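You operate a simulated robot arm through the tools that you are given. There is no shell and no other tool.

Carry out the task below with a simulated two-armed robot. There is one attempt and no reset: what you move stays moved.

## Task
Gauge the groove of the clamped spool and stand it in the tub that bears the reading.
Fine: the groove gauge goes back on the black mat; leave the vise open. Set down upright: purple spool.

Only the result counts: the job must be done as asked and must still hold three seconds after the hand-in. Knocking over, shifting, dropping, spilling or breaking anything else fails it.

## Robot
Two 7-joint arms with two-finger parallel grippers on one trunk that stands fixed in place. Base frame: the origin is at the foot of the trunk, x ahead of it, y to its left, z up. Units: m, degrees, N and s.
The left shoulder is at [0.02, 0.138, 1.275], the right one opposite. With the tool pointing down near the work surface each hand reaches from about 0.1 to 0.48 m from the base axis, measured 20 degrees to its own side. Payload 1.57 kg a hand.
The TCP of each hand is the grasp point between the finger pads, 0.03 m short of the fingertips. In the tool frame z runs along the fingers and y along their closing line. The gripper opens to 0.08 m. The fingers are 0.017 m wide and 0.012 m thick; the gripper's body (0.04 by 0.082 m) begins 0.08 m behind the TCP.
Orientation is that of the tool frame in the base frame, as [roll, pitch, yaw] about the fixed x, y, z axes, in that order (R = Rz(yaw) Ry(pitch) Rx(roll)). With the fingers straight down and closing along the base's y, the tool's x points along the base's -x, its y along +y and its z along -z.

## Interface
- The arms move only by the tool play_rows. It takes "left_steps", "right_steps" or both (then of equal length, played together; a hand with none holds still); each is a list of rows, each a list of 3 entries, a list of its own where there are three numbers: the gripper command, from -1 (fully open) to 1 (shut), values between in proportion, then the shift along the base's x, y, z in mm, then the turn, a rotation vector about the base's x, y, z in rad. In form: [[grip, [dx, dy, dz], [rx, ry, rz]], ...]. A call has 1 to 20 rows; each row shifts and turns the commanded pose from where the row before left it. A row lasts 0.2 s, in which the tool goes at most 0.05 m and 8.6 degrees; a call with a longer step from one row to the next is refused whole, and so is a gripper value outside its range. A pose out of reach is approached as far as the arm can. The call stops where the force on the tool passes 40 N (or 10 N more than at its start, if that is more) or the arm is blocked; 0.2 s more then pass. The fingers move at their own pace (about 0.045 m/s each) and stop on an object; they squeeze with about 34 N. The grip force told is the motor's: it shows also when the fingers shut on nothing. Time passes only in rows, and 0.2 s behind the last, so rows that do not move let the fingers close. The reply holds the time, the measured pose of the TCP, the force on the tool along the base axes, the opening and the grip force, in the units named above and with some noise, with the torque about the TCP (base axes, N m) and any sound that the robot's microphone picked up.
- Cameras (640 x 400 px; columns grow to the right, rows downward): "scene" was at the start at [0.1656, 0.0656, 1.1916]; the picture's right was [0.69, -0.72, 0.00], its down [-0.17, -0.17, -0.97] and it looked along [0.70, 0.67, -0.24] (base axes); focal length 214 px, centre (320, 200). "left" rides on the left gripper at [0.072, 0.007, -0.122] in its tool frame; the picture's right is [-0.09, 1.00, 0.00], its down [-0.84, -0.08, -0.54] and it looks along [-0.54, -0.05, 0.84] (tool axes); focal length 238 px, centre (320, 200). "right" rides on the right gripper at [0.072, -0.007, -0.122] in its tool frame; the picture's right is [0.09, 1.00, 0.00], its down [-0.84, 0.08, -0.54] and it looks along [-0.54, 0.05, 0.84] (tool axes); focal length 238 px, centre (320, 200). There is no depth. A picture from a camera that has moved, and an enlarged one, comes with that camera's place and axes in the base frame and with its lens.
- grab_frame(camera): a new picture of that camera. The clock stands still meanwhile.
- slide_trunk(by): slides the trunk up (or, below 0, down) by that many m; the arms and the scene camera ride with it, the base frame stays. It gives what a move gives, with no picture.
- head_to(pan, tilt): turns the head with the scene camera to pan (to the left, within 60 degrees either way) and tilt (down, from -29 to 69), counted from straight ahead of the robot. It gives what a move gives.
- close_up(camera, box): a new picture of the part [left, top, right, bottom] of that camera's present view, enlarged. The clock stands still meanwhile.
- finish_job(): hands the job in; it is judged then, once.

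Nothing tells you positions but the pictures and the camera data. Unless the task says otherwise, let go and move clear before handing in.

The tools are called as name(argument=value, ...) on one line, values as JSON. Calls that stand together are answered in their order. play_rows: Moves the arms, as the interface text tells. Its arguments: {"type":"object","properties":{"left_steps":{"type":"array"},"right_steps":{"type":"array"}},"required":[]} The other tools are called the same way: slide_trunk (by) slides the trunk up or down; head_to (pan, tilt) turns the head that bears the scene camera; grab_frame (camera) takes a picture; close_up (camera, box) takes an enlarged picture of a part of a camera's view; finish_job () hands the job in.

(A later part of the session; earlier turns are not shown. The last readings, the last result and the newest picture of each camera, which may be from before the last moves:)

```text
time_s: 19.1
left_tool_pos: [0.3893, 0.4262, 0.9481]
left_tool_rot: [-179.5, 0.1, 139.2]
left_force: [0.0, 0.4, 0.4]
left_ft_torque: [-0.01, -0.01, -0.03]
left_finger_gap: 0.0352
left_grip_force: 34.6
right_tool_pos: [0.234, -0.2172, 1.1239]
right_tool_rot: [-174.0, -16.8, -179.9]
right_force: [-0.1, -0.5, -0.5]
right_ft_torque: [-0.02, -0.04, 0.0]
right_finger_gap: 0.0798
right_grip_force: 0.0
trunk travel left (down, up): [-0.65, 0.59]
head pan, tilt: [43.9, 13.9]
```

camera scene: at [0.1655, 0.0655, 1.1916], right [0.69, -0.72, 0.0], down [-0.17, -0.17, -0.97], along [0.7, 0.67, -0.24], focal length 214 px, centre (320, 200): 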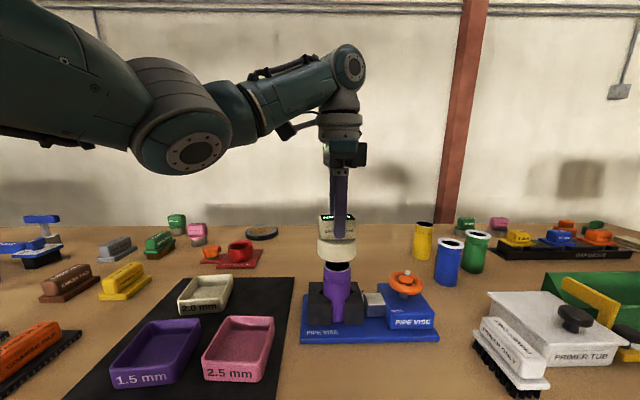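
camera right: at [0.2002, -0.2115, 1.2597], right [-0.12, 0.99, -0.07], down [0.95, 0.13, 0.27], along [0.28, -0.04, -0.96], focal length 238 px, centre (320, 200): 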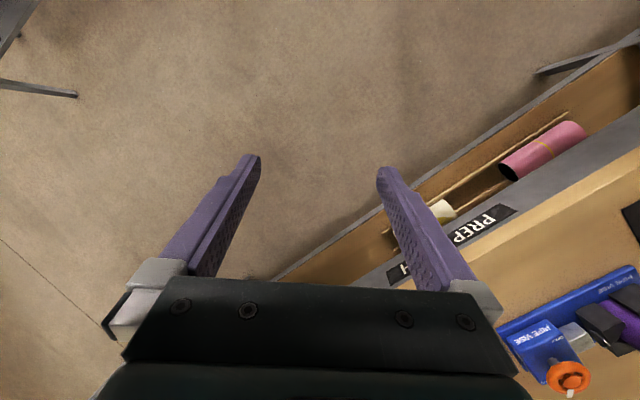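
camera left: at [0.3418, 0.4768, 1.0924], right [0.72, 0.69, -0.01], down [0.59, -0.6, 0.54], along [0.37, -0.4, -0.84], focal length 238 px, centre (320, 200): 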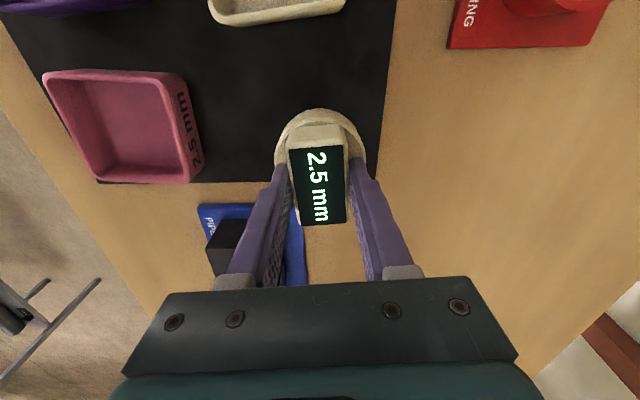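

play_rows(left_steps=[[1, [0, 0, -1], [0, 0, 0]], [1, [0, 0, 0], [0, 0, 0]]])

close_up(camera="scene", box=[250, 260, 310, 310])

```text
time_s: 19.8
left_tool_pos: [0.3888, 0.4263, 0.9471]
left_tool_rot: [-179.4, 0.1, 139.2]
left_force: [-5.6, -4.0, 9.0]
left_ft_torque: [0.0, 0.09, 0.03]
left_finger_gap: 0.0352
left_grip_force: 34.2
right_tool_pos: [0.2343, -0.2175, 1.1247]
right_tool_rot: [-174.0, -16.8, 179.9]
right_force: [-0.2, 0.8, -0.2]
right_ft_torque: [0.01, 0.04, -0.02]
right_finger_gap: 0.08
right_grip_force: 0.1
trunk travel left (down, up): [-0.65, 0.59]
head pan, tilt: [43.9, 13.9]
```

```text
8.00 times, centred on (280, 285) of scene
camera zoom: at [0.1654, 0.0657, 1.1918], right [0.69, -0.72, 0.0], down [-0.17, -0.17, -0.97], along [0.7, 0.67, -0.24], focal length 1716 px, centre (640, -480)
```

zoom: 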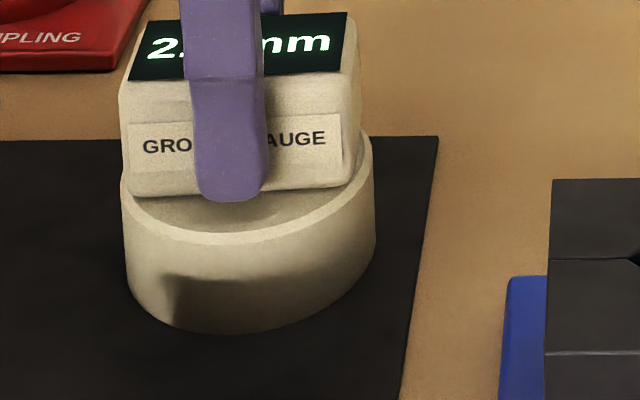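

Contact is felt at 9 N. I'll release and rise straight up, then look over the vise wheel.

play_rows(left_steps=[[0.4, [0, 0, 0], [0, 0, 0]], [0, [0, 0, 0], [0, 0, 0]], [-1, [0, 0, 0], [0, 0, 0]], [-1, [0, 0, 0], [0, 0, 0]], [-1, [0, 0, 0], [0, 0, 0]], [-1, [0, 0, 30], [0, 0, 0]], [-1, [0, 0, 40], [0, 0, 0]], [-1, [0, 0, 40], [0, 0, 0]], [-1, [0, 0, 40], [0, 0, 0]], [-1, [0, -40, 0], [0, 0, 0]], [-1, [0, -40, 0], [0, 0, 0]], [-1, [0, -40, 0], [0, 0, 0]], [-1, [0, 0, 0], [0, 0, 0]]])

grab_frame(camera="left")

grab_frame(camera="scene")

close_up(camera="scene", box=[360, 260, 440, 345])

```text
time_s: 22.6
left_tool_pos: [0.3898, 0.3059, 1.0973]
left_tool_rot: [-179.6, 0.0, 139.2]
left_force: [0.0, 0.3, 0.3]
left_ft_torque: [-0.05, -0.04, 0.0]
left_finger_gap: 0.0799
left_grip_force: 0.0
right_tool_pos: [0.2359, -0.2179, 1.1243]
right_tool_rot: [-174.0, -16.7, -180.0]
right_force: [-0.9, 1.0, 0.4]
right_ft_torque: [0.0, -0.02, -0.01]
right_finger_gap: 0.0802
right_grip_force: 0.1
trunk travel left (down, up): [-0.65, 0.59]
head pan, tilt: [43.9, 13.9]
```

```text
taken
camera left: at [0.3395, 0.3594, 1.2192], right [0.72, 0.69, -0.01], down [0.59, -0.6, 0.54], along [0.37, -0.4, -0.84], focal length 238 px, centre (320, 200)
```

left: 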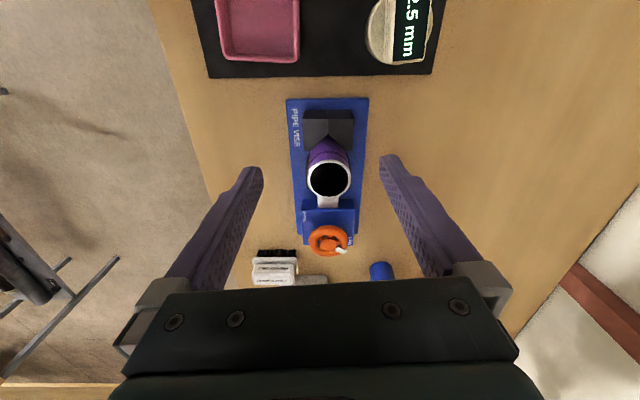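

```text
taken
camera scene: at [0.1656, 0.0655, 1.1916], right [0.69, -0.72, 0.0], down [-0.17, -0.17, -0.97], along [0.7, 0.67, -0.24], focal length 214 px, centre (320, 200)
```

scene: 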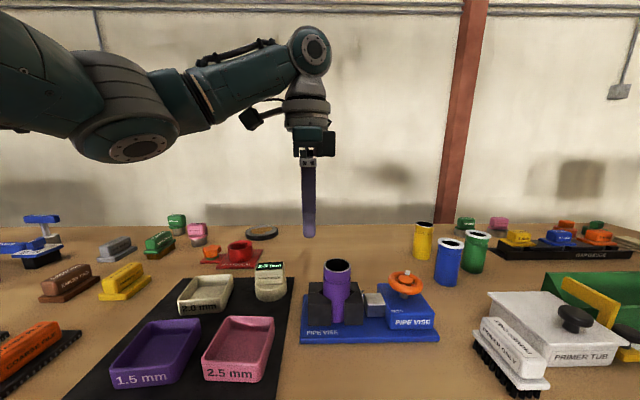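

```text
4.71 times, centred on (400, 302) of scene
camera zoom: at [0.1656, 0.0655, 1.1916], right [0.69, -0.72, 0.0], down [-0.17, -0.17, -0.97], along [0.7, 0.67, -0.24], focal length 1009 px, centre (-56, -282)
```

zoom: 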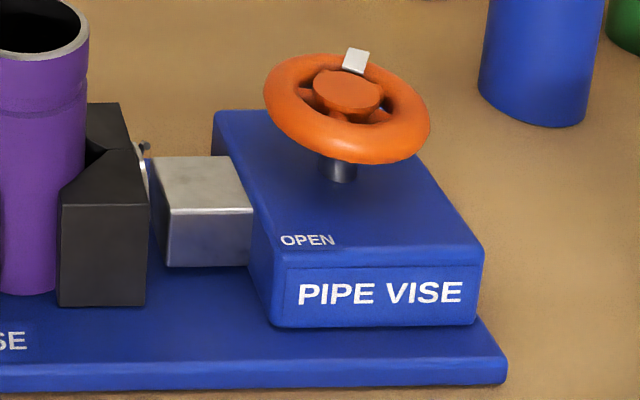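

The gauge is back on the mat. The wheel's axis seems slightly tilted, so I'll zoom in on it to measure it and find the OPEN and SHUT marks.

close_up(camera="left", box=[280, 190, 380, 270])

close_up(camera="right", box=[490, 250, 640, 400])

close_up(camera="left", box=[190, 0, 450, 90])

```text
5.00 times, centred on (330, 230) of left
camera zoom: at [0.3395, 0.3594, 1.2192], right [0.72, 0.69, -0.01], down [0.59, -0.6, 0.54], along [0.37, -0.4, -0.84], focal length 1192 px, centre (270, 50)
```

zoom: 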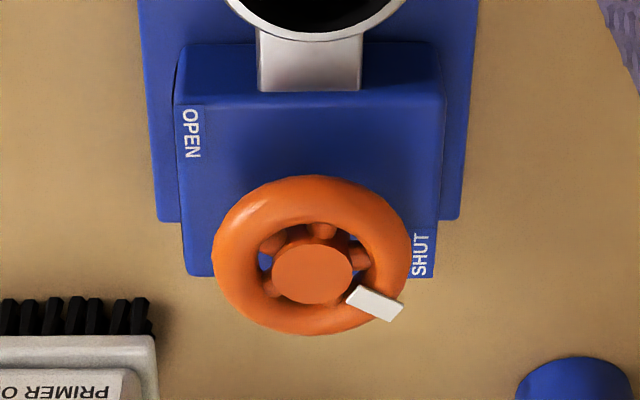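

```text
2.67 times, centred on (565, 325) of right
camera zoom: at [0.2003, -0.2114, 1.2597], right [-0.12, 0.99, -0.07], down [0.95, 0.13, 0.27], along [0.28, -0.04, -0.96], focal length 636 px, centre (-333, -133)
```

zoom: 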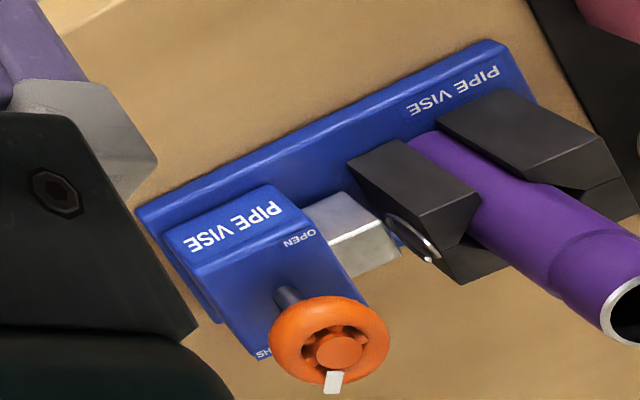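

```text
2.46 times, centred on (320, 45) of left
camera zoom: at [0.3395, 0.3594, 1.2192], right [0.72, 0.69, -0.01], down [0.59, -0.6, 0.54], along [0.37, -0.4, -0.84], focal length 587 px, centre (320, 582)
```

zoom: 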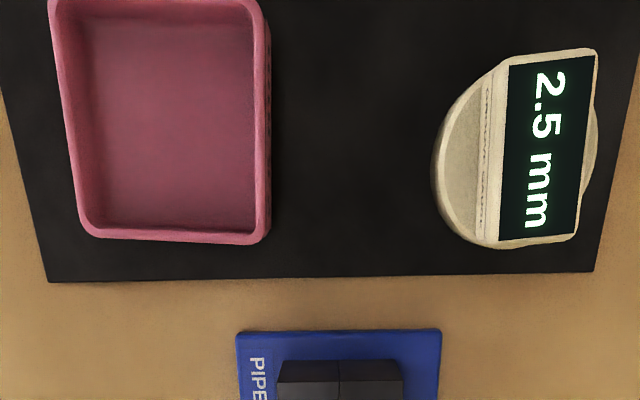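

The wheel's apparent tilt is just perspective: its axis is vertical, centred near (0.516, 0.190), rim at z≈0.953 and about 60 mm across. The pointer sits at SHUT, with OPEN half a turn away. I'll move above the wheel and test reach there.

play_rows(left_steps=[[-1, [25.2, -23.3, -4], [0, 0, 0]], [-1, [25.2, -23.3, -4], [0, 0, 0]], [-1, [25.2, -23.3, -8], [0, 0, 0]], [-1, [25.2, -23.3, -12], [0, 0, 0]], [-1, [25.2, -23.3, -12], [0, 0, 0]], [-1, [0, 0, 0], [0, 0, 0]], [-1, [0, 0, 0], [0, 0, 0]]])

grab_frame(camera="left")

grab_frame(camera="scene")

```text
time_s: 24.1
left_tool_pos: [0.4822, 0.2147, 1.0692]
left_tool_rot: [-179.4, 0.1, 139.2]
left_force: [-0.4, -0.9, 0.3]
left_ft_torque: [0.02, 0.02, 0.02]
left_finger_gap: 0.0799
left_grip_force: 0.0
left hand out of reach, approached as far as the arm can: row 4, 5
right_tool_pos: [0.236, -0.2173, 1.1235]
right_tool_rot: [-174.0, -16.7, -179.9]
right_force: [0.3, -0.5, 0.0]
right_ft_torque: [0.03, -0.04, -0.03]
right_finger_gap: 0.0799
right_grip_force: 0.0
trunk travel left (down, up): [-0.65, 0.59]
head pan, tilt: [43.9, 13.9]
```

```text
taken
camera left: at [0.4311, 0.2691, 1.1908], right [0.72, 0.69, -0.01], down [0.59, -0.6, 0.54], along [0.37, -0.4, -0.84], focal length 238 px, centre (320, 200)
```

left: 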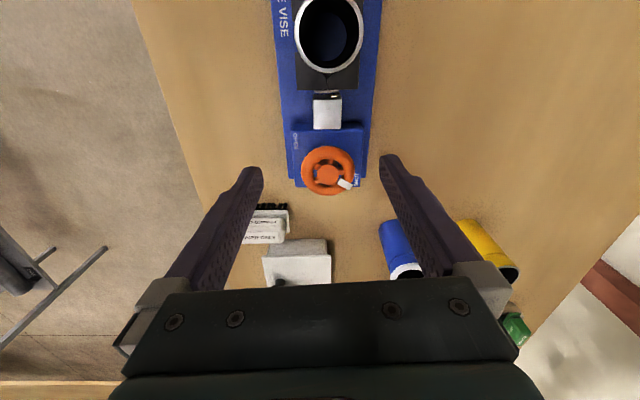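

```text
taken
camera scene: at [0.1656, 0.0656, 1.1916], right [0.69, -0.72, 0.0], down [-0.17, -0.17, -0.97], along [0.7, 0.67, -0.24], focal length 214 px, centre (320, 200)
```

scene: 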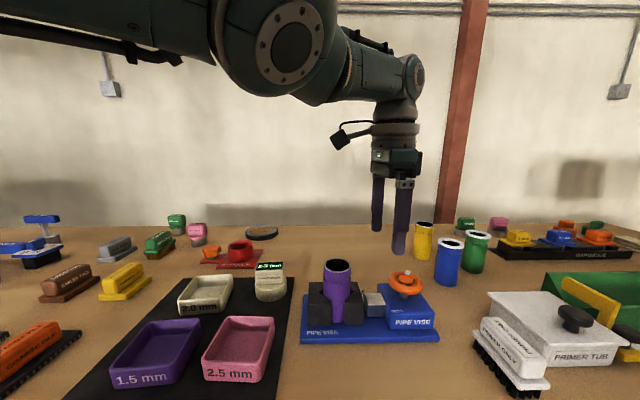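

Straight down, the arm falls about 40 mm short of the wheel. Leaning the tool about 8° outward should pull the wrist back enough, so I'll tilt and see where the tool ends up.

play_rows(left_steps=[[-1, [0, 0, 0], [0.0075, -0.0745, 0]], [-1, [0, 0, 0], [0.0075, -0.0745, 0]], [-1, [0, 0, 0], [0, 0, 0]], [-1, [0, 0, 0], [0, 0, 0]]])

grab_frame(camera="left")

```text
time_s: 25.1
left_tool_pos: [0.5099, 0.2176, 1.0678]
left_tool_rot: [174.3, 5.9, 138.9]
left_force: [-0.5, -0.6, 0.1]
left_ft_torque: [0.01, 0.02, -0.01]
left_finger_gap: 0.0799
left_grip_force: 0.0
left hand out of reach, approached as far as the arm can: row 1, 2
right_tool_pos: [0.2336, -0.2173, 1.1247]
right_tool_rot: [-173.8, -16.7, -180.0]
right_force: [0.0, -1.6, 0.3]
right_ft_torque: [-0.01, 0.02, 0.02]
right_finger_gap: 0.0801
right_grip_force: 0.1
trunk travel left (down, up): [-0.65, 0.59]
head pan, tilt: [43.9, 13.9]
```

```text
taken
camera left: at [0.4424, 0.2687, 1.1829], right [0.71, 0.69, 0.11], down [0.5, -0.61, 0.61], along [0.49, -0.38, -0.78], focal length 238 px, centre (320, 200)
```

left: 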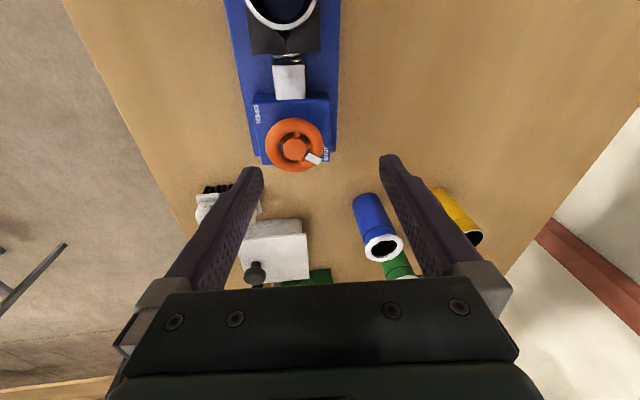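

The tilt works and I'm now within a few centimetres of the wheel centre. I'll shift toward it while lowering a little.

play_rows(left_steps=[[-1, [0, -14, -15], [0, 0, 0]], [-1, [0, -14, -15], [0, 0, 0]], [-1, [6, 0, -8], [0, 0, 0]], [-1, [0, 0, 0], [0, 0, 0]]])

grab_frame(camera="left")

close_up(camera="scene", box=[340, 210, 460, 340])

```text
time_s: 26.1
left_tool_pos: [0.5096, 0.1909, 1.0316]
left_tool_rot: [174.2, 6.0, 138.8]
left_force: [1.0, 0.1, 0.2]
left_ft_torque: [-0.03, 0.01, -0.04]
left_finger_gap: 0.0801
left_grip_force: 0.1
left hand out of reach, approached as far as the arm can: row 3
right_tool_pos: [0.234, -0.2175, 1.1246]
right_tool_rot: [-174.0, -16.7, 180.0]
right_force: [-0.4, 0.0, 0.2]
right_ft_torque: [0.0, -0.03, 0.02]
right_finger_gap: 0.0801
right_grip_force: 0.1
trunk travel left (down, up): [-0.65, 0.59]
head pan, tilt: [43.9, 13.9]
```

```text
taken
camera left: at [0.4419, 0.2428, 1.1448], right [0.71, 0.69, 0.11], down [0.5, -0.61, 0.62], along [0.49, -0.38, -0.78], focal length 238 px, centre (320, 200)
```

left: 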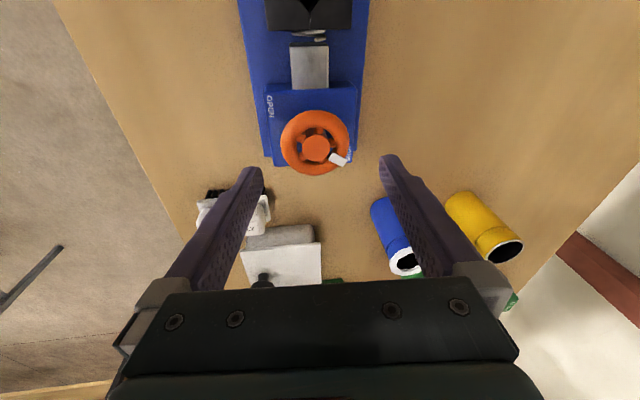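

```text
3.08 times, centred on (400, 275) of scene
camera zoom: at [0.1656, 0.0656, 1.1916], right [0.69, -0.72, 0.0], down [-0.17, -0.17, -0.97], along [0.7, 0.67, -0.24], focal length 660 px, centre (74, -31)
```

zoom: 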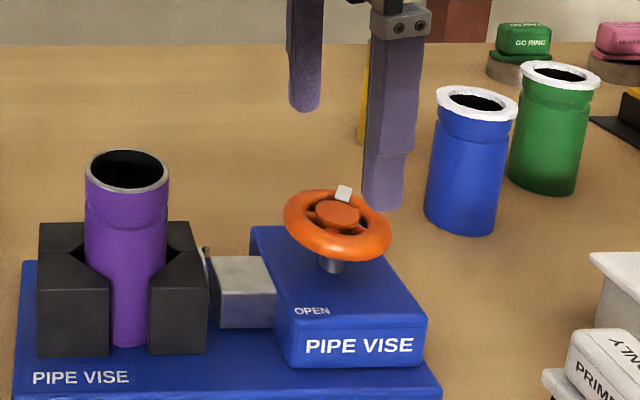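

Reach improves when the hand is high relative to the shoulder, so lowering the trunk should help. I'll raise the hand and slide the trunk down in small alternating moves to keep the hand clear of the wheel.

play_rows(left_steps=[[-1, [0, 0, 25], [0, 0, 0]], [-1, [0, 0, 20], [0, 0, 0]], [-1, [0, 0, 0], [0, 0, 0]]])

slide_trunk(by=-0.04)

```text
time_s: 26.9
left_tool_pos: [0.5095, 0.1898, 1.0737]
left_tool_rot: [174.5, 5.6, 138.8]
left_force: [-0.1, -0.4, -0.5]
left_ft_torque: [0.03, 0.02, -0.01]
left_finger_gap: 0.0799
left_grip_force: 0.1
right_tool_pos: [0.2348, -0.2175, 1.124]
right_tool_rot: [-174.0, -16.8, 180.0]
right_force: [0.9, -0.7, -0.4]
right_ft_torque: [-0.02, 0.02, 0.01]
right_finger_gap: 0.0798
right_grip_force: 0.1
trunk travel left (down, up): [-0.65, 0.59]
head pan, tilt: [43.9, 13.9]
```

```text
time_s: 27.8
left_tool_pos: [0.5104, 0.1916, 1.0342]
left_tool_rot: [174.5, 5.6, 138.9]
left_force: [-0.4, 1.0, 0.5]
left_ft_torque: [-0.02, 0.01, -0.01]
left_finger_gap: 0.0801
left_grip_force: 0.0
right_tool_pos: [0.234, -0.2176, 1.0848]
right_tool_rot: [-174.1, -16.6, -180.0]
right_force: [0.7, -0.7, 0.7]
right_ft_torque: [0.03, 0.01, 0.02]
right_finger_gap: 0.08
right_grip_force: 0.0
trunk travel left (down, up): [-0.61, 0.63]
head pan, tilt: [43.9, 13.9]
```

play_rows(left_steps=[[-1, [0, 0, 25], [0, 0, 0]], [-1, [0, 0, 20], [0, 0, 0]], [-1, [0, 0, 0], [0, 0, 0]]])

slide_trunk(by=-0.045)

play_rows(left_steps=[[-1, [0, 0, 25], [0, 0, 0]], [-1, [0, 0, 20], [0, 0, 0]], [-1, [0, 0, 0], [0, 0, 0]]])

slide_trunk(by=-0.045)

grab_frame(camera="scene")

grab_frame(camera="right")

```text
time_s: 28.6
left_tool_pos: [0.5105, 0.1915, 1.0821]
left_tool_rot: [174.3, 6.0, 139.0]
left_force: [0.4, 0.3, -0.7]
left_ft_torque: [0.02, 0.03, -0.04]
left_finger_gap: 0.0799
left_grip_force: 0.0
right_tool_pos: [0.2347, -0.2167, 1.0846]
right_tool_rot: [-174.0, -16.8, 180.0]
right_force: [0.3, -0.6, 0.2]
right_ft_torque: [0.0, -0.04, 0.01]
right_finger_gap: 0.0798
right_grip_force: 0.0
trunk travel left (down, up): [-0.61, 0.63]
head pan, tilt: [43.9, 13.9]
```

```text
time_s: 29.5
left_tool_pos: [0.5099, 0.1921, 1.0361]
left_tool_rot: [174.4, 6.0, 138.9]
left_force: [-0.4, 0.0, -0.3]
left_ft_torque: [-0.01, -0.01, -0.02]
left_finger_gap: 0.0799
left_grip_force: 0.1
right_tool_pos: [0.2342, -0.217, 1.039]
right_tool_rot: [-173.9, -16.7, -179.9]
right_force: [0.5, 0.0, -0.3]
right_ft_torque: [-0.01, -0.01, 0.03]
right_finger_gap: 0.0802
right_grip_force: 0.0
trunk travel left (down, up): [-0.565, 0.675]
head pan, tilt: [43.9, 13.9]
```

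```text
time_s: 30.5
left_tool_pos: [0.4889, 0.1919, 1.0374]
left_tool_rot: [177.7, 1.9, 139.1]
left_force: [-0.5, 0.4, 0.5]
left_ft_torque: [0.03, 0.03, 0.01]
left_finger_gap: 0.08
left_grip_force: 0.0
left hand out of reach, approached as far as the arm can: row 1, 2
right_tool_pos: [0.235, -0.218, 1.0379]
right_tool_rot: [-174.0, -16.7, -179.9]
right_force: [-0.5, 0.2, 0.1]
right_ft_torque: [-0.03, 0.01, 0.0]
right_finger_gap: 0.0802
right_grip_force: 0.0
trunk travel left (down, up): [-0.565, 0.675]
head pan, tilt: [43.9, 13.9]
stopped in row 3 (left hand): the arm was blocked; the commanded pose is now the measured one
```

```text
time_s: 31.3
left_tool_pos: [0.491, 0.192, 0.9911]
left_tool_rot: [177.7, 2.0, 139.0]
left_force: [-0.1, 0.3, 0.3]
left_ft_torque: [-0.01, -0.02, 0.01]
left_finger_gap: 0.0799
left_grip_force: 0.0
right_tool_pos: [0.2343, -0.2179, 0.9949]
right_tool_rot: [-174.1, -16.7, 180.0]
right_force: [-0.1, -1.0, -0.5]
right_ft_torque: [0.0, -0.02, 0.01]
right_finger_gap: 0.0801
right_grip_force: 0.0
trunk travel left (down, up): [-0.52, 0.72]
head pan, tilt: [43.9, 13.9]
```

```text
taken
camera scene: at [0.1657, 0.0656, 1.0616], right [0.69, -0.72, 0.0], down [-0.17, -0.17, -0.97], along [0.7, 0.67, -0.24], focal length 214 px, centre (320, 200)
```

scene: 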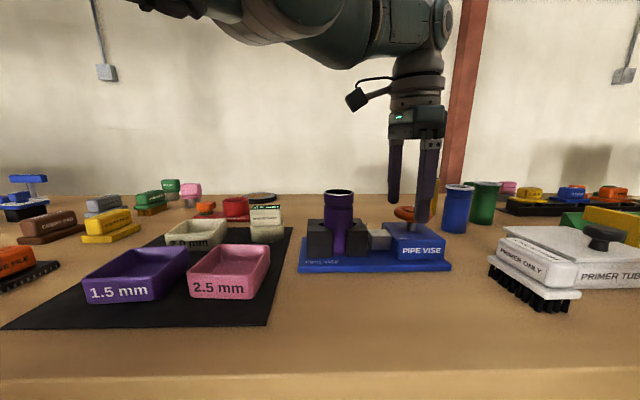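

```text
taken
camera right: at [0.2004, -0.2114, 1.1296], right [-0.12, 0.99, -0.07], down [0.95, 0.13, 0.27], along [0.28, -0.04, -0.96], focal length 238 px, centre (320, 200)
```

right: 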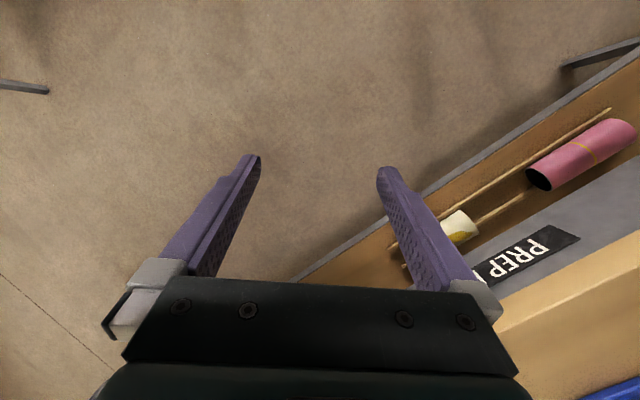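

I chained one step too many: the hand came down to z=0.991 when its lift fell short, though no force shows. Let me check the clearance around the wheel before anything else.

grab_frame(camera="left")

close_up(camera="scene", box=[360, 130, 480, 280])

```text
taken
camera left: at [0.433, 0.2436, 1.1119], right [0.72, 0.69, 0.04], down [0.55, -0.61, 0.57], along [0.42, -0.39, -0.82], focal length 238 px, centre (320, 200)
```

left: 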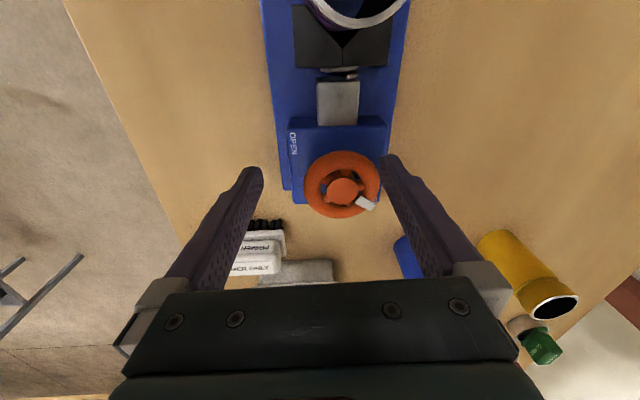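

```text
2.67 times, centred on (420, 205) of scene
camera zoom: at [0.1657, 0.0656, 1.0616], right [0.69, -0.72, 0.0], down [-0.17, -0.17, -0.97], along [0.7, 0.67, -0.24], focal length 572 px, centre (53, 187)
```

zoom: 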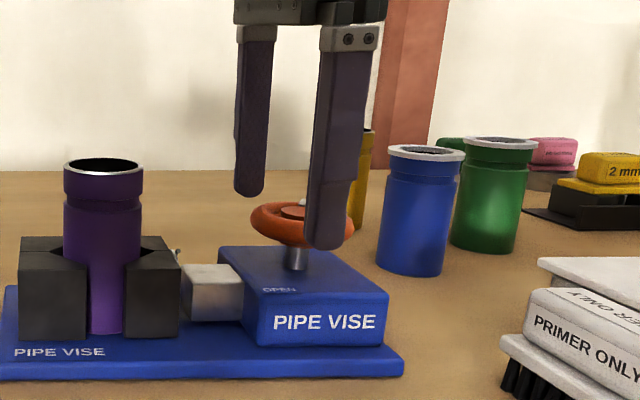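

Nothing is touched; there's clear space between fingers and rim. I'll raise a little, restore the outward lean, and move toward the wheel centre.

play_rows(left_steps=[[-1, [0, 0, 15], [0, 0, 0]], [-1, [0, 0, 0], [0.006, -0.05, 0]], [-1, [0, 0, 0], [0.006, -0.05, 0]], [-1, [13, -1, 0], [0, 0, 0]], [-1, [12, -1, 0], [0, 0, 0]], [-1, [0, 0, 0], [0, 0, 0]]])

grab_frame(camera="left")

```text
time_s: 32.7
left_tool_pos: [0.5079, 0.192, 1.0082]
left_tool_rot: [173.4, 6.0, 138.9]
left_force: [0.2, 0.0, 0.7]
left_ft_torque: [0.0, -0.02, -0.02]
left_finger_gap: 0.0798
left_grip_force: 0.1
left hand out of reach, approached as far as the arm can: row 5
right_tool_pos: [0.2354, -0.2172, 0.9936]
right_tool_rot: [-174.1, -16.7, -179.9]
right_force: [0.7, 0.0, 0.1]
right_ft_torque: [0.01, -0.01, -0.01]
right_finger_gap: 0.08
right_grip_force: 0.0
trunk travel left (down, up): [-0.52, 0.72]
head pan, tilt: [43.9, 13.9]
```

```text
taken
camera left: at [0.439, 0.2418, 1.1211], right [0.71, 0.69, 0.12], down [0.49, -0.62, 0.61], along [0.5, -0.38, -0.78], focal length 238 px, centre (320, 200)
```

left: 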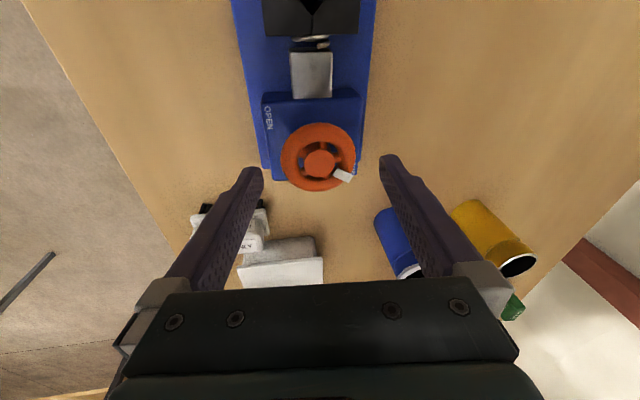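

Almost there. I'll re-measure the wheel centre from this pose.

close_up(camera="left", box=[260, 100, 380, 200])

close_up(camera="scene", box=[370, 180, 450, 270])

```text
4.00 times, centred on (320, 150) of left
camera zoom: at [0.439, 0.2418, 1.1211], right [0.71, 0.69, 0.12], down [0.49, -0.62, 0.61], along [0.5, -0.38, -0.78], focal length 953 px, centre (320, 400)
```

zoom: 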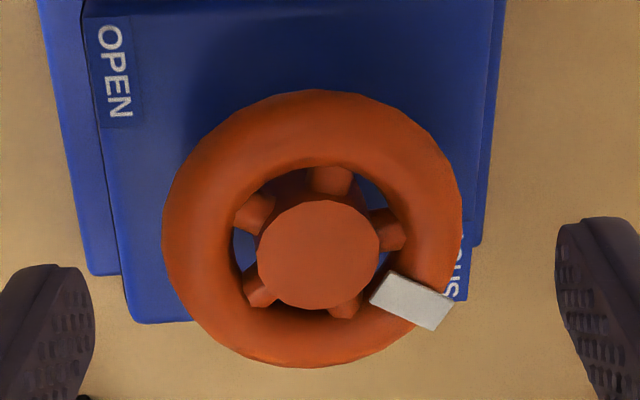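

```text
4.44 times, centred on (410, 225) of scene
camera zoom: at [0.1656, 0.0656, 1.0616], right [0.69, -0.72, 0.0], down [-0.17, -0.17, -0.97], along [0.7, 0.67, -0.24], focal length 953 px, centre (-80, 89)
```

zoom: 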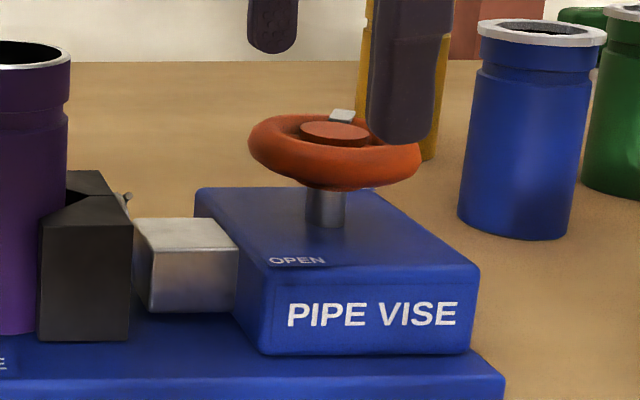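

The wheel centre re-measures at (0.516, 0.1905), outer radius 30 mm. I'll lower the fingers around it, keeping the tips clear of the block top at z≈0.928.

play_rows(left_steps=[[-1, [3, -1, -15], [0, 0, 0]], [-1, [3, -1, -12], [0, 0, 0]], [-1, [0, 0, -11], [0, 0, 0]], [-1, [0, 0, 0], [0, 0, 0]]])

grab_frame(camera="left")

close_up(camera="scene", box=[370, 180, 450, 270])

```text
time_s: 33.7
left_tool_pos: [0.5139, 0.1879, 0.9697]
left_tool_rot: [173.2, 6.0, 138.7]
left_force: [-0.2, 0.5, 1.0]
left_ft_torque: [0.02, 0.0, -0.02]
left_finger_gap: 0.08
left_grip_force: 0.0
right_tool_pos: [0.2338, -0.2168, 0.9944]
right_tool_rot: [-174.1, -16.7, -180.0]
right_force: [0.4, 0.7, -0.1]
right_ft_torque: [0.01, 0.01, 0.03]
right_finger_gap: 0.08
right_grip_force: 0.0
trunk travel left (down, up): [-0.52, 0.72]
head pan, tilt: [43.9, 13.9]
```

```text
taken
camera left: at [0.4447, 0.2398, 1.0829], right [0.71, 0.69, 0.13], down [0.49, -0.62, 0.61], along [0.5, -0.38, -0.78], focal length 238 px, centre (320, 200)
```

left: 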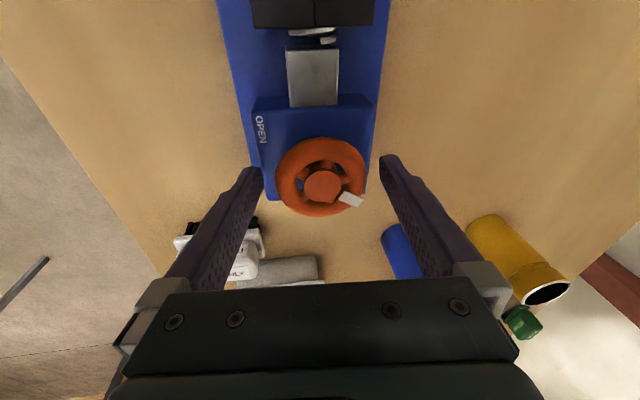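

```text
4.44 times, centred on (410, 225) of scene
camera zoom: at [0.1656, 0.0656, 1.0617], right [0.69, -0.72, 0.0], down [-0.17, -0.17, -0.97], along [0.7, 0.67, -0.24], focal length 953 px, centre (-80, 89)
```

zoom: 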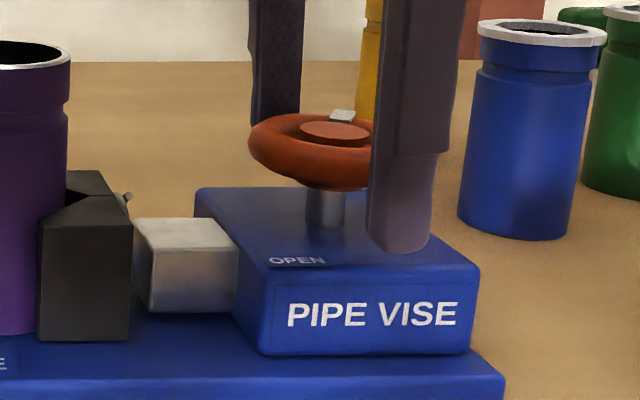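

The fingers straddle the wheel well. I'll grip it and try a small counter-clockwise turn (seen from above), watching the forces.

play_rows(left_steps=[[1, [0, 0, 0], [0, 0, 0]], [1, [0, 0, 0], [0, 0, 0]], [1, [0, 0, 0], [0, 0, 0]], [1, [0, 0, 0], [0, 0, 0]]])

play_rows(left_steps=[[1, [0, 0, 0], [-0.0154, -0.0018, 0.0988]], [1, [0, 0, 0], [-0.0154, -0.0018, 0.0988]], [1, [0, 0, 0], [0, 0, 0]]])

close_up(camera="left", box=[240, 40, 400, 240])

close_up(camera="scene", box=[290, 180, 450, 280])

```text
time_s: 34.7
left_tool_pos: [0.5143, 0.1897, 0.9691]
left_tool_rot: [173.2, 6.0, 138.9]
left_force: [5.0, 1.6, -3.7]
left_ft_torque: [-0.18, -0.2, 0.22]
left_finger_gap: 0.0605
left_grip_force: 40.0
right_tool_pos: [0.2347, -0.2169, 0.9934]
right_tool_rot: [-174.0, -16.7, 180.0]
right_force: [0.2, 0.3, -0.2]
right_ft_torque: [-0.02, 0.0, 0.0]
right_finger_gap: 0.0804
right_grip_force: 0.1
trunk travel left (down, up): [-0.52, 0.72]
head pan, tilt: [43.9, 13.9]
```

```text
time_s: 35.5
left_tool_pos: [0.5152, 0.1899, 0.9692]
left_tool_rot: [174.7, 7.1, 150.3]
left_force: [4.8, 2.3, -2.9]
left_ft_torque: [0.4, 0.48, 0.14]
left_finger_gap: 0.0601
left_grip_force: 45.2
right_tool_pos: [0.2349, -0.2164, 0.993]
right_tool_rot: [-174.0, -16.7, 180.0]
right_force: [0.4, 0.1, 0.0]
right_ft_torque: [-0.01, 0.01, 0.02]
right_finger_gap: 0.0796
right_grip_force: 0.1
trunk travel left (down, up): [-0.52, 0.72]
head pan, tilt: [43.9, 13.9]
```

```text
2.00 times, centred on (320, 140) of left
camera zoom: at [0.4357, 0.2291, 1.0816], right [0.56, 0.82, 0.1], down [0.6, -0.49, 0.63], along [0.57, -0.29, -0.77], focal length 477 px, centre (320, 320)
```

zoom: 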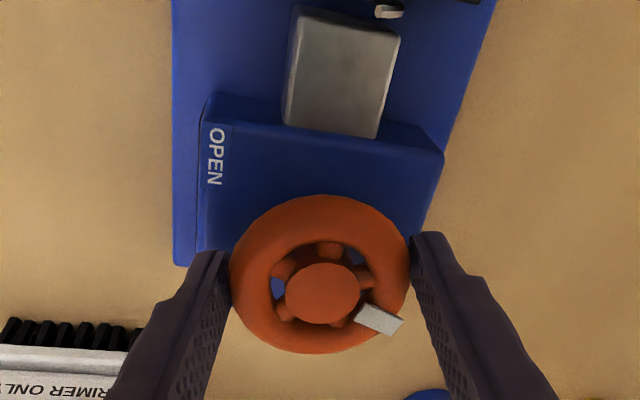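

```text
4.00 times, centred on (370, 230) of scene
camera zoom: at [0.166, 0.066, 1.0618], right [0.69, -0.72, 0.0], down [-0.17, -0.17, -0.97], along [0.7, 0.67, -0.24], focal length 858 px, centre (120, 80)
```

zoom: 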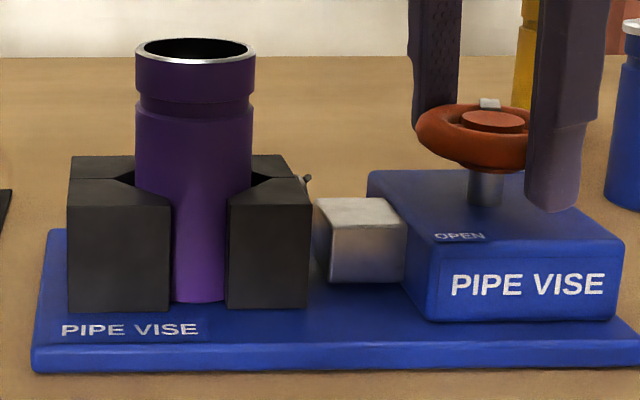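

The wheel turned freely with the grip. I'll continue counter-clockwise.

play_rows(left_steps=[[1, [0, 0, 0], [-0.0185, -0.0022, 0.1186]], [1, [0, 0, 0], [-0.0185, -0.0022, 0.1186]], [1, [0, 0, 0], [-0.0185, -0.0022, 0.1186]], [1, [0, 0, 0], [-0.0185, -0.0022, 0.1186]], [1, [0, 0, 0], [-0.0185, -0.0022, 0.1186]], [1, [0, 0, 0], [0, 0, 0]]])

close_up(camera="scene", box=[290, 180, 450, 280])

close_up(camera="left", box=[240, 40, 400, 240])

```text
time_s: 36.9
left_tool_pos: [0.514, 0.1882, 0.9685]
left_tool_rot: [179.7, 8.8, -174.8]
left_force: [0.7, -1.7, -2.0]
left_ft_torque: [0.82, -0.11, 0.13]
left_finger_gap: 0.059
left_grip_force: 44.5
right_tool_pos: [0.2354, -0.2174, 0.9937]
right_tool_rot: [-174.0, -16.6, -180.0]
right_force: [-0.6, -0.5, 0.2]
right_ft_torque: [0.02, -0.01, 0.04]
right_finger_gap: 0.08
right_grip_force: 0.1
trunk travel left (down, up): [-0.52, 0.72]
head pan, tilt: [43.9, 13.9]
```

```text
4.00 times, centred on (370, 230) of scene
camera zoom: at [0.1656, 0.0654, 1.0616], right [0.69, -0.72, 0.0], down [-0.17, -0.17, -0.97], along [0.7, 0.67, -0.24], focal length 858 px, centre (120, 80)
```

zoom: 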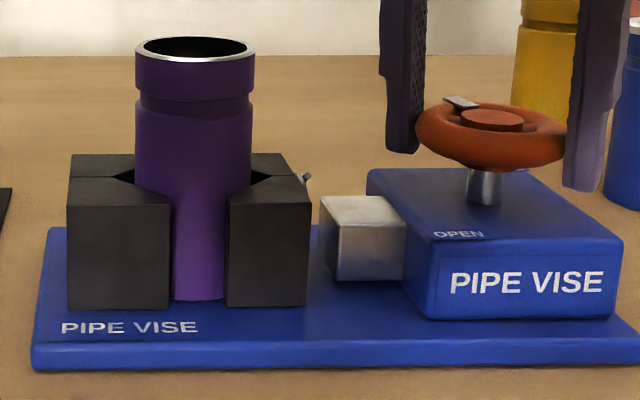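

```text
2.00 times, centred on (320, 140) of left
camera zoom: at [0.4227, 0.1876, 1.0784], right [0.0, 1.0, 0.02], down [0.75, -0.01, 0.66], along [0.66, 0.01, -0.75], focal length 477 px, centre (320, 320)
```

zoom: 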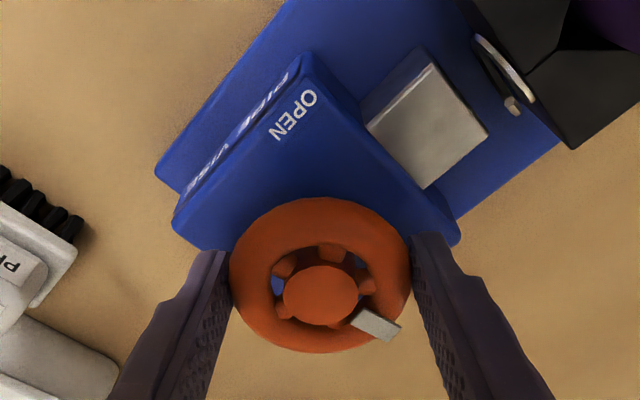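

The pointer has turned about 46° and the slider has started to retract. I'll keep going counter-clockwise.

play_rows(left_steps=[[1, [0, 0, 0], [-0.0185, -0.0022, 0.1186]], [1, [0, 0, 0], [-0.0185, -0.0022, 0.1186]], [1, [0, 0, 0], [-0.0185, -0.0022, 0.1186]], [1, [0, 0, 0], [-0.0185, -0.0022, 0.1186]], [1, [0, 0, 0], [-0.0185, -0.0022, 0.1186]], [1, [0, 0, 0], [-0.0185, -0.0022, 0.1186]], [1, [0, 0, 0], [0, 0, 0]]])

close_up(camera="scene", box=[290, 180, 450, 280])

grab_frame(camera="left")

```text
time_s: 38.5
left_tool_pos: [0.5145, 0.1872, 0.9694]
left_tool_rot: [-174.3, 6.8, -133.3]
left_force: [3.4, -7.3, -2.0]
left_ft_torque: [1.05, 0.17, 0.02]
left_finger_gap: 0.0588
left_grip_force: 44.8
right_tool_pos: [0.2358, -0.2175, 0.995]
right_tool_rot: [-173.9, -16.6, 179.9]
right_force: [-0.6, -0.3, 0.0]
right_ft_torque: [-0.03, -0.02, -0.02]
right_finger_gap: 0.08
right_grip_force: 0.1
trunk travel left (down, up): [-0.52, 0.72]
head pan, tilt: [43.9, 13.9]
```

```text
4.00 times, centred on (370, 230) of scene
camera zoom: at [0.1659, 0.0645, 1.0616], right [0.69, -0.72, 0.0], down [-0.17, -0.17, -0.97], along [0.7, 0.67, -0.24], focal length 858 px, centre (120, 80)
```

zoom: 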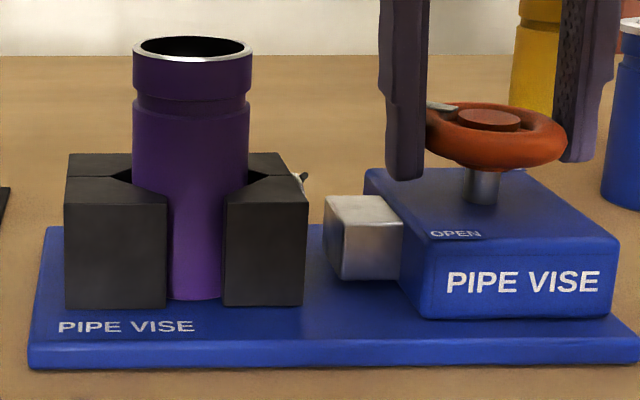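

```text
taken
camera left: at [0.4408, 0.1389, 1.0802], right [-0.65, 0.75, -0.09], down [0.54, 0.54, 0.64], along [0.53, 0.37, -0.76], focal length 238 px, centre (320, 200)
```

left: 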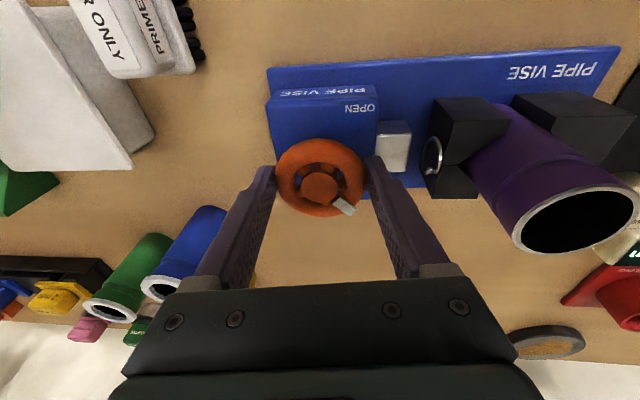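

The wheel has turned 88°. To stay within the wrist's range I'll let go, swing the hand back 90° around the wheel, and take a second grip.

play_rows(left_steps=[[-1, [0, 0, 0], [0, 0, 0]], [-1, [0, 0, 0], [0, 0, 0]], [-1, [0, 0, 0], [0, 0, 0]], [-1, [0, 0, 0], [0, 0, 0]]])

play_rows(left_steps=[[-1, [0, 0, 1], [0.0185, 0.0022, -0.1186]], [-1, [0, 0, 0], [0.0185, 0.0022, -0.1186]], [-1, [0, 0, 0], [0.0185, 0.0022, -0.1186]], [-1, [0, 0, 0], [0.0185, 0.0022, -0.1186]], [-1, [0, 0, 0], [0.0185, 0.0022, -0.1186]], [-1, [0, 0, 0], [0.0185, 0.0022, -0.1186]], [-1, [0, 0, 0], [0.0185, 0.0022, -0.1186]], [-1, [0, 0, 0], [0.0185, 0.0022, -0.1186]], [-1, [0, 0, 0], [0.0185, 0.0022, -0.1186]], [-1, [0, 0, 0], [0.0185, 0.0022, -0.1186]], [-1, [0, 0, 0], [0.0185, 0.0022, -0.1186]], [-1, [0, 0, 0], [0.0185, 0.0022, -0.1186]], [-1, [0, 0, 0], [0.0185, 0.0022, -0.1186]], [-1, [0, 0, 0], [0, 0, 0]]])

grab_frame(camera="left")

close_up(camera="scene", box=[290, 180, 450, 280])

```text
time_s: 39.5
left_tool_pos: [0.5137, 0.1887, 0.969]
left_tool_rot: [-174.3, 6.9, -133.4]
left_force: [-0.3, -0.7, -0.6]
left_ft_torque: [0.01, -0.01, 0.05]
left_finger_gap: 0.0799
left_grip_force: 0.1
right_tool_pos: [0.235, -0.2172, 0.9941]
right_tool_rot: [-174.0, -16.7, 180.0]
right_force: [0.2, 0.0, -0.6]
right_ft_torque: [0.0, -0.05, 0.02]
right_finger_gap: 0.08
right_grip_force: 0.1
trunk travel left (down, up): [-0.52, 0.72]
head pan, tilt: [43.9, 13.9]
```

```text
time_s: 42.5
left_tool_pos: [0.5143, 0.1873, 0.9703]
left_tool_rot: [173.1, 5.7, 136.4]
left_force: [0.0, 0.7, -0.2]
left_ft_torque: [0.02, 0.01, -0.01]
left_finger_gap: 0.0802
left_grip_force: 0.0
right_tool_pos: [0.2345, -0.2167, 0.9938]
right_tool_rot: [-174.1, -16.8, 180.0]
right_force: [-0.5, -0.3, -0.2]
right_ft_torque: [0.04, -0.01, -0.01]
right_finger_gap: 0.0802
right_grip_force: 0.1
trunk travel left (down, up): [-0.52, 0.72]
head pan, tilt: [43.9, 13.9]
```

```text
taken
camera left: at [0.4468, 0.242, 1.0843], right [0.74, 0.66, 0.13], down [0.47, -0.64, 0.61], along [0.48, -0.39, -0.78], focal length 238 px, centre (320, 200)
```

left: 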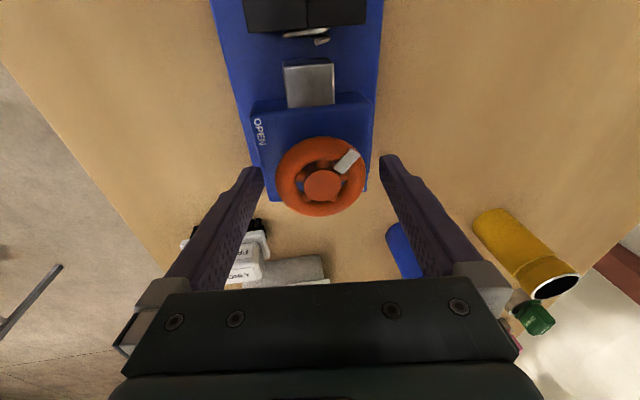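

```text
4.00 times, centred on (370, 230) of scene
camera zoom: at [0.1656, 0.0656, 1.0616], right [0.69, -0.72, 0.0], down [-0.17, -0.17, -0.97], along [0.7, 0.67, -0.24], focal length 858 px, centre (120, 80)
```

zoom: 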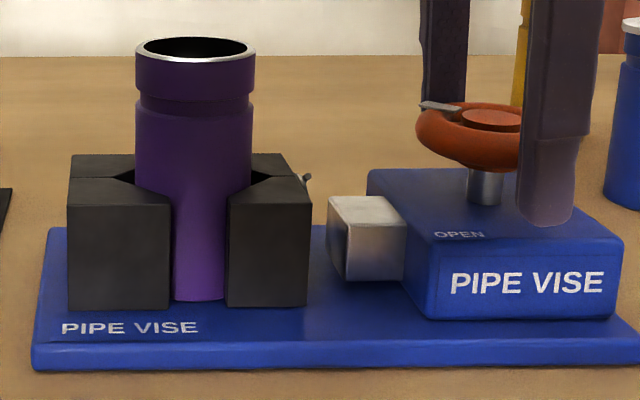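

The wheel kept its place with the pointer halfway. Gripping again and turning the second half.

play_rows(left_steps=[[1, [0, 0, 0], [0, 0, 0]], [1, [0, 0, 0], [0, 0, 0]], [1, [0, 0, 0], [0, 0, 0]], [1, [0, 0, 0], [-0.0185, -0.0022, 0.1186]], [1, [0, 0, 0], [-0.0185, -0.0022, 0.1186]], [1, [0, 0, 0], [-0.0185, -0.0022, 0.1186]], [1, [0, 0, 0], [-0.0185, -0.0022, 0.1186]], [1, [0, 0, 0], [-0.0185, -0.0022, 0.1186]], [1, [0, 0, 0], [-0.0185, -0.0022, 0.1186]], [1, [0, 0, 0], [-0.0185, -0.0022, 0.1186]], [1, [0, 0, 0], [-0.0185, -0.0022, 0.1186]], [1, [0, 0, 0], [-0.0185, -0.0022, 0.1186]], [1, [0, 0, 0], [0, 0, 0]]])

grab_frame(camera="left")

close_up(camera="scene", box=[290, 180, 450, 280])

```text
time_s: 45.3
left_tool_pos: [0.5134, 0.1886, 0.9704]
left_tool_rot: [-178.1, 8.7, -161.0]
left_force: [3.1, -2.5, -4.6]
left_ft_torque: [1.57, 0.25, 0.0]
left_finger_gap: 0.0579
left_grip_force: 44.5
right_tool_pos: [0.2347, -0.2189, 0.9936]
right_tool_rot: [-173.9, -16.8, 180.0]
right_force: [-0.3, -0.4, 0.1]
right_ft_torque: [0.02, 0.04, -0.01]
right_finger_gap: 0.0799
right_grip_force: 0.1
trunk travel left (down, up): [-0.52, 0.72]
head pan, tilt: [43.9, 13.9]
```

```text
taken
camera left: at [0.4247, 0.17, 1.0793], right [-0.23, 0.97, -0.02], down [0.72, 0.19, 0.67], along [0.65, 0.14, -0.75], focal length 238 px, centre (320, 200)
```

left: 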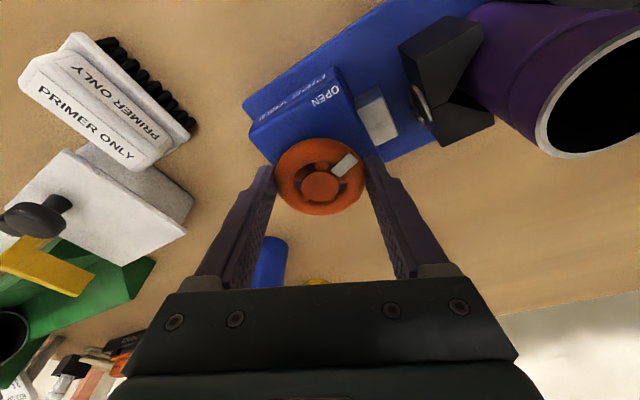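

```text
4.00 times, centred on (370, 230) of scene
camera zoom: at [0.1656, 0.0653, 1.0616], right [0.69, -0.72, 0.0], down [-0.17, -0.17, -0.97], along [0.7, 0.67, -0.24], focal length 858 px, centre (120, 80)
```

zoom: 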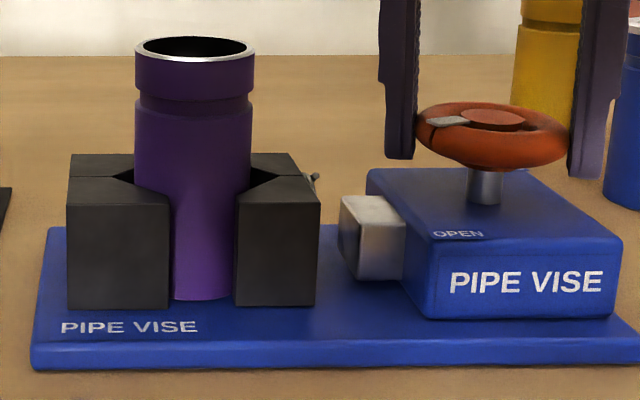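

The jaw is now visibly opening and the spool still stands. About 30° more brings the pointer to OPEN.

play_rows(left_steps=[[1, [0, 0, 0], [-0.0185, -0.0022, 0.1186]], [1, [0, 0, 0], [-0.0185, -0.0022, 0.1186]], [1, [0, 0, 0], [-0.0185, -0.0022, 0.1186]], [1, [0, 0, 0], [-0.0185, -0.0022, 0.1186]], [1, [0, 0, 0], [-0.0185, -0.0022, 0.1186]], [1, [0, 0, 0], [0, 0, 0]]])

grab_frame(camera="left")

close_up(camera="scene", box=[290, 180, 450, 280])

```text
time_s: 46.7
left_tool_pos: [0.5151, 0.188, 0.9698]
left_tool_rot: [-173.4, 6.2, -126.5]
left_force: [0.6, -6.4, 0.1]
left_ft_torque: [0.79, -0.24, -0.05]
left_finger_gap: 0.059
left_grip_force: 44.9
right_tool_pos: [0.2348, -0.2182, 0.9933]
right_tool_rot: [-174.0, -16.7, -180.0]
right_force: [0.2, -0.7, -0.4]
right_ft_torque: [0.01, -0.02, -0.04]
right_finger_gap: 0.0801
right_grip_force: 0.1
trunk travel left (down, up): [-0.52, 0.72]
head pan, tilt: [43.9, 13.9]
```

```text
taken
camera left: at [0.4468, 0.1329, 1.0825], right [-0.73, 0.67, -0.1], down [0.47, 0.61, 0.63], along [0.49, 0.42, -0.77], focal length 238 px, centre (320, 200)
```

left: 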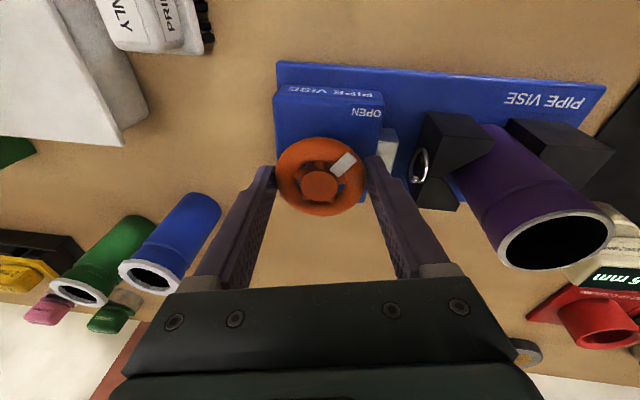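

```text
4.00 times, centred on (370, 230) of scene
camera zoom: at [0.1659, 0.0647, 1.0617], right [0.69, -0.72, 0.0], down [-0.17, -0.17, -0.97], along [0.7, 0.67, -0.24], focal length 858 px, centre (120, 80)
```

zoom: 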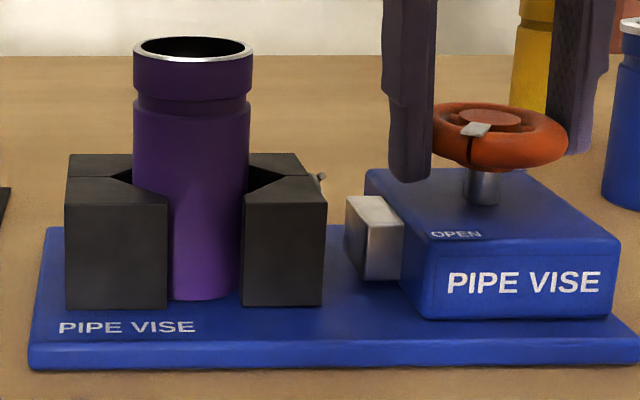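

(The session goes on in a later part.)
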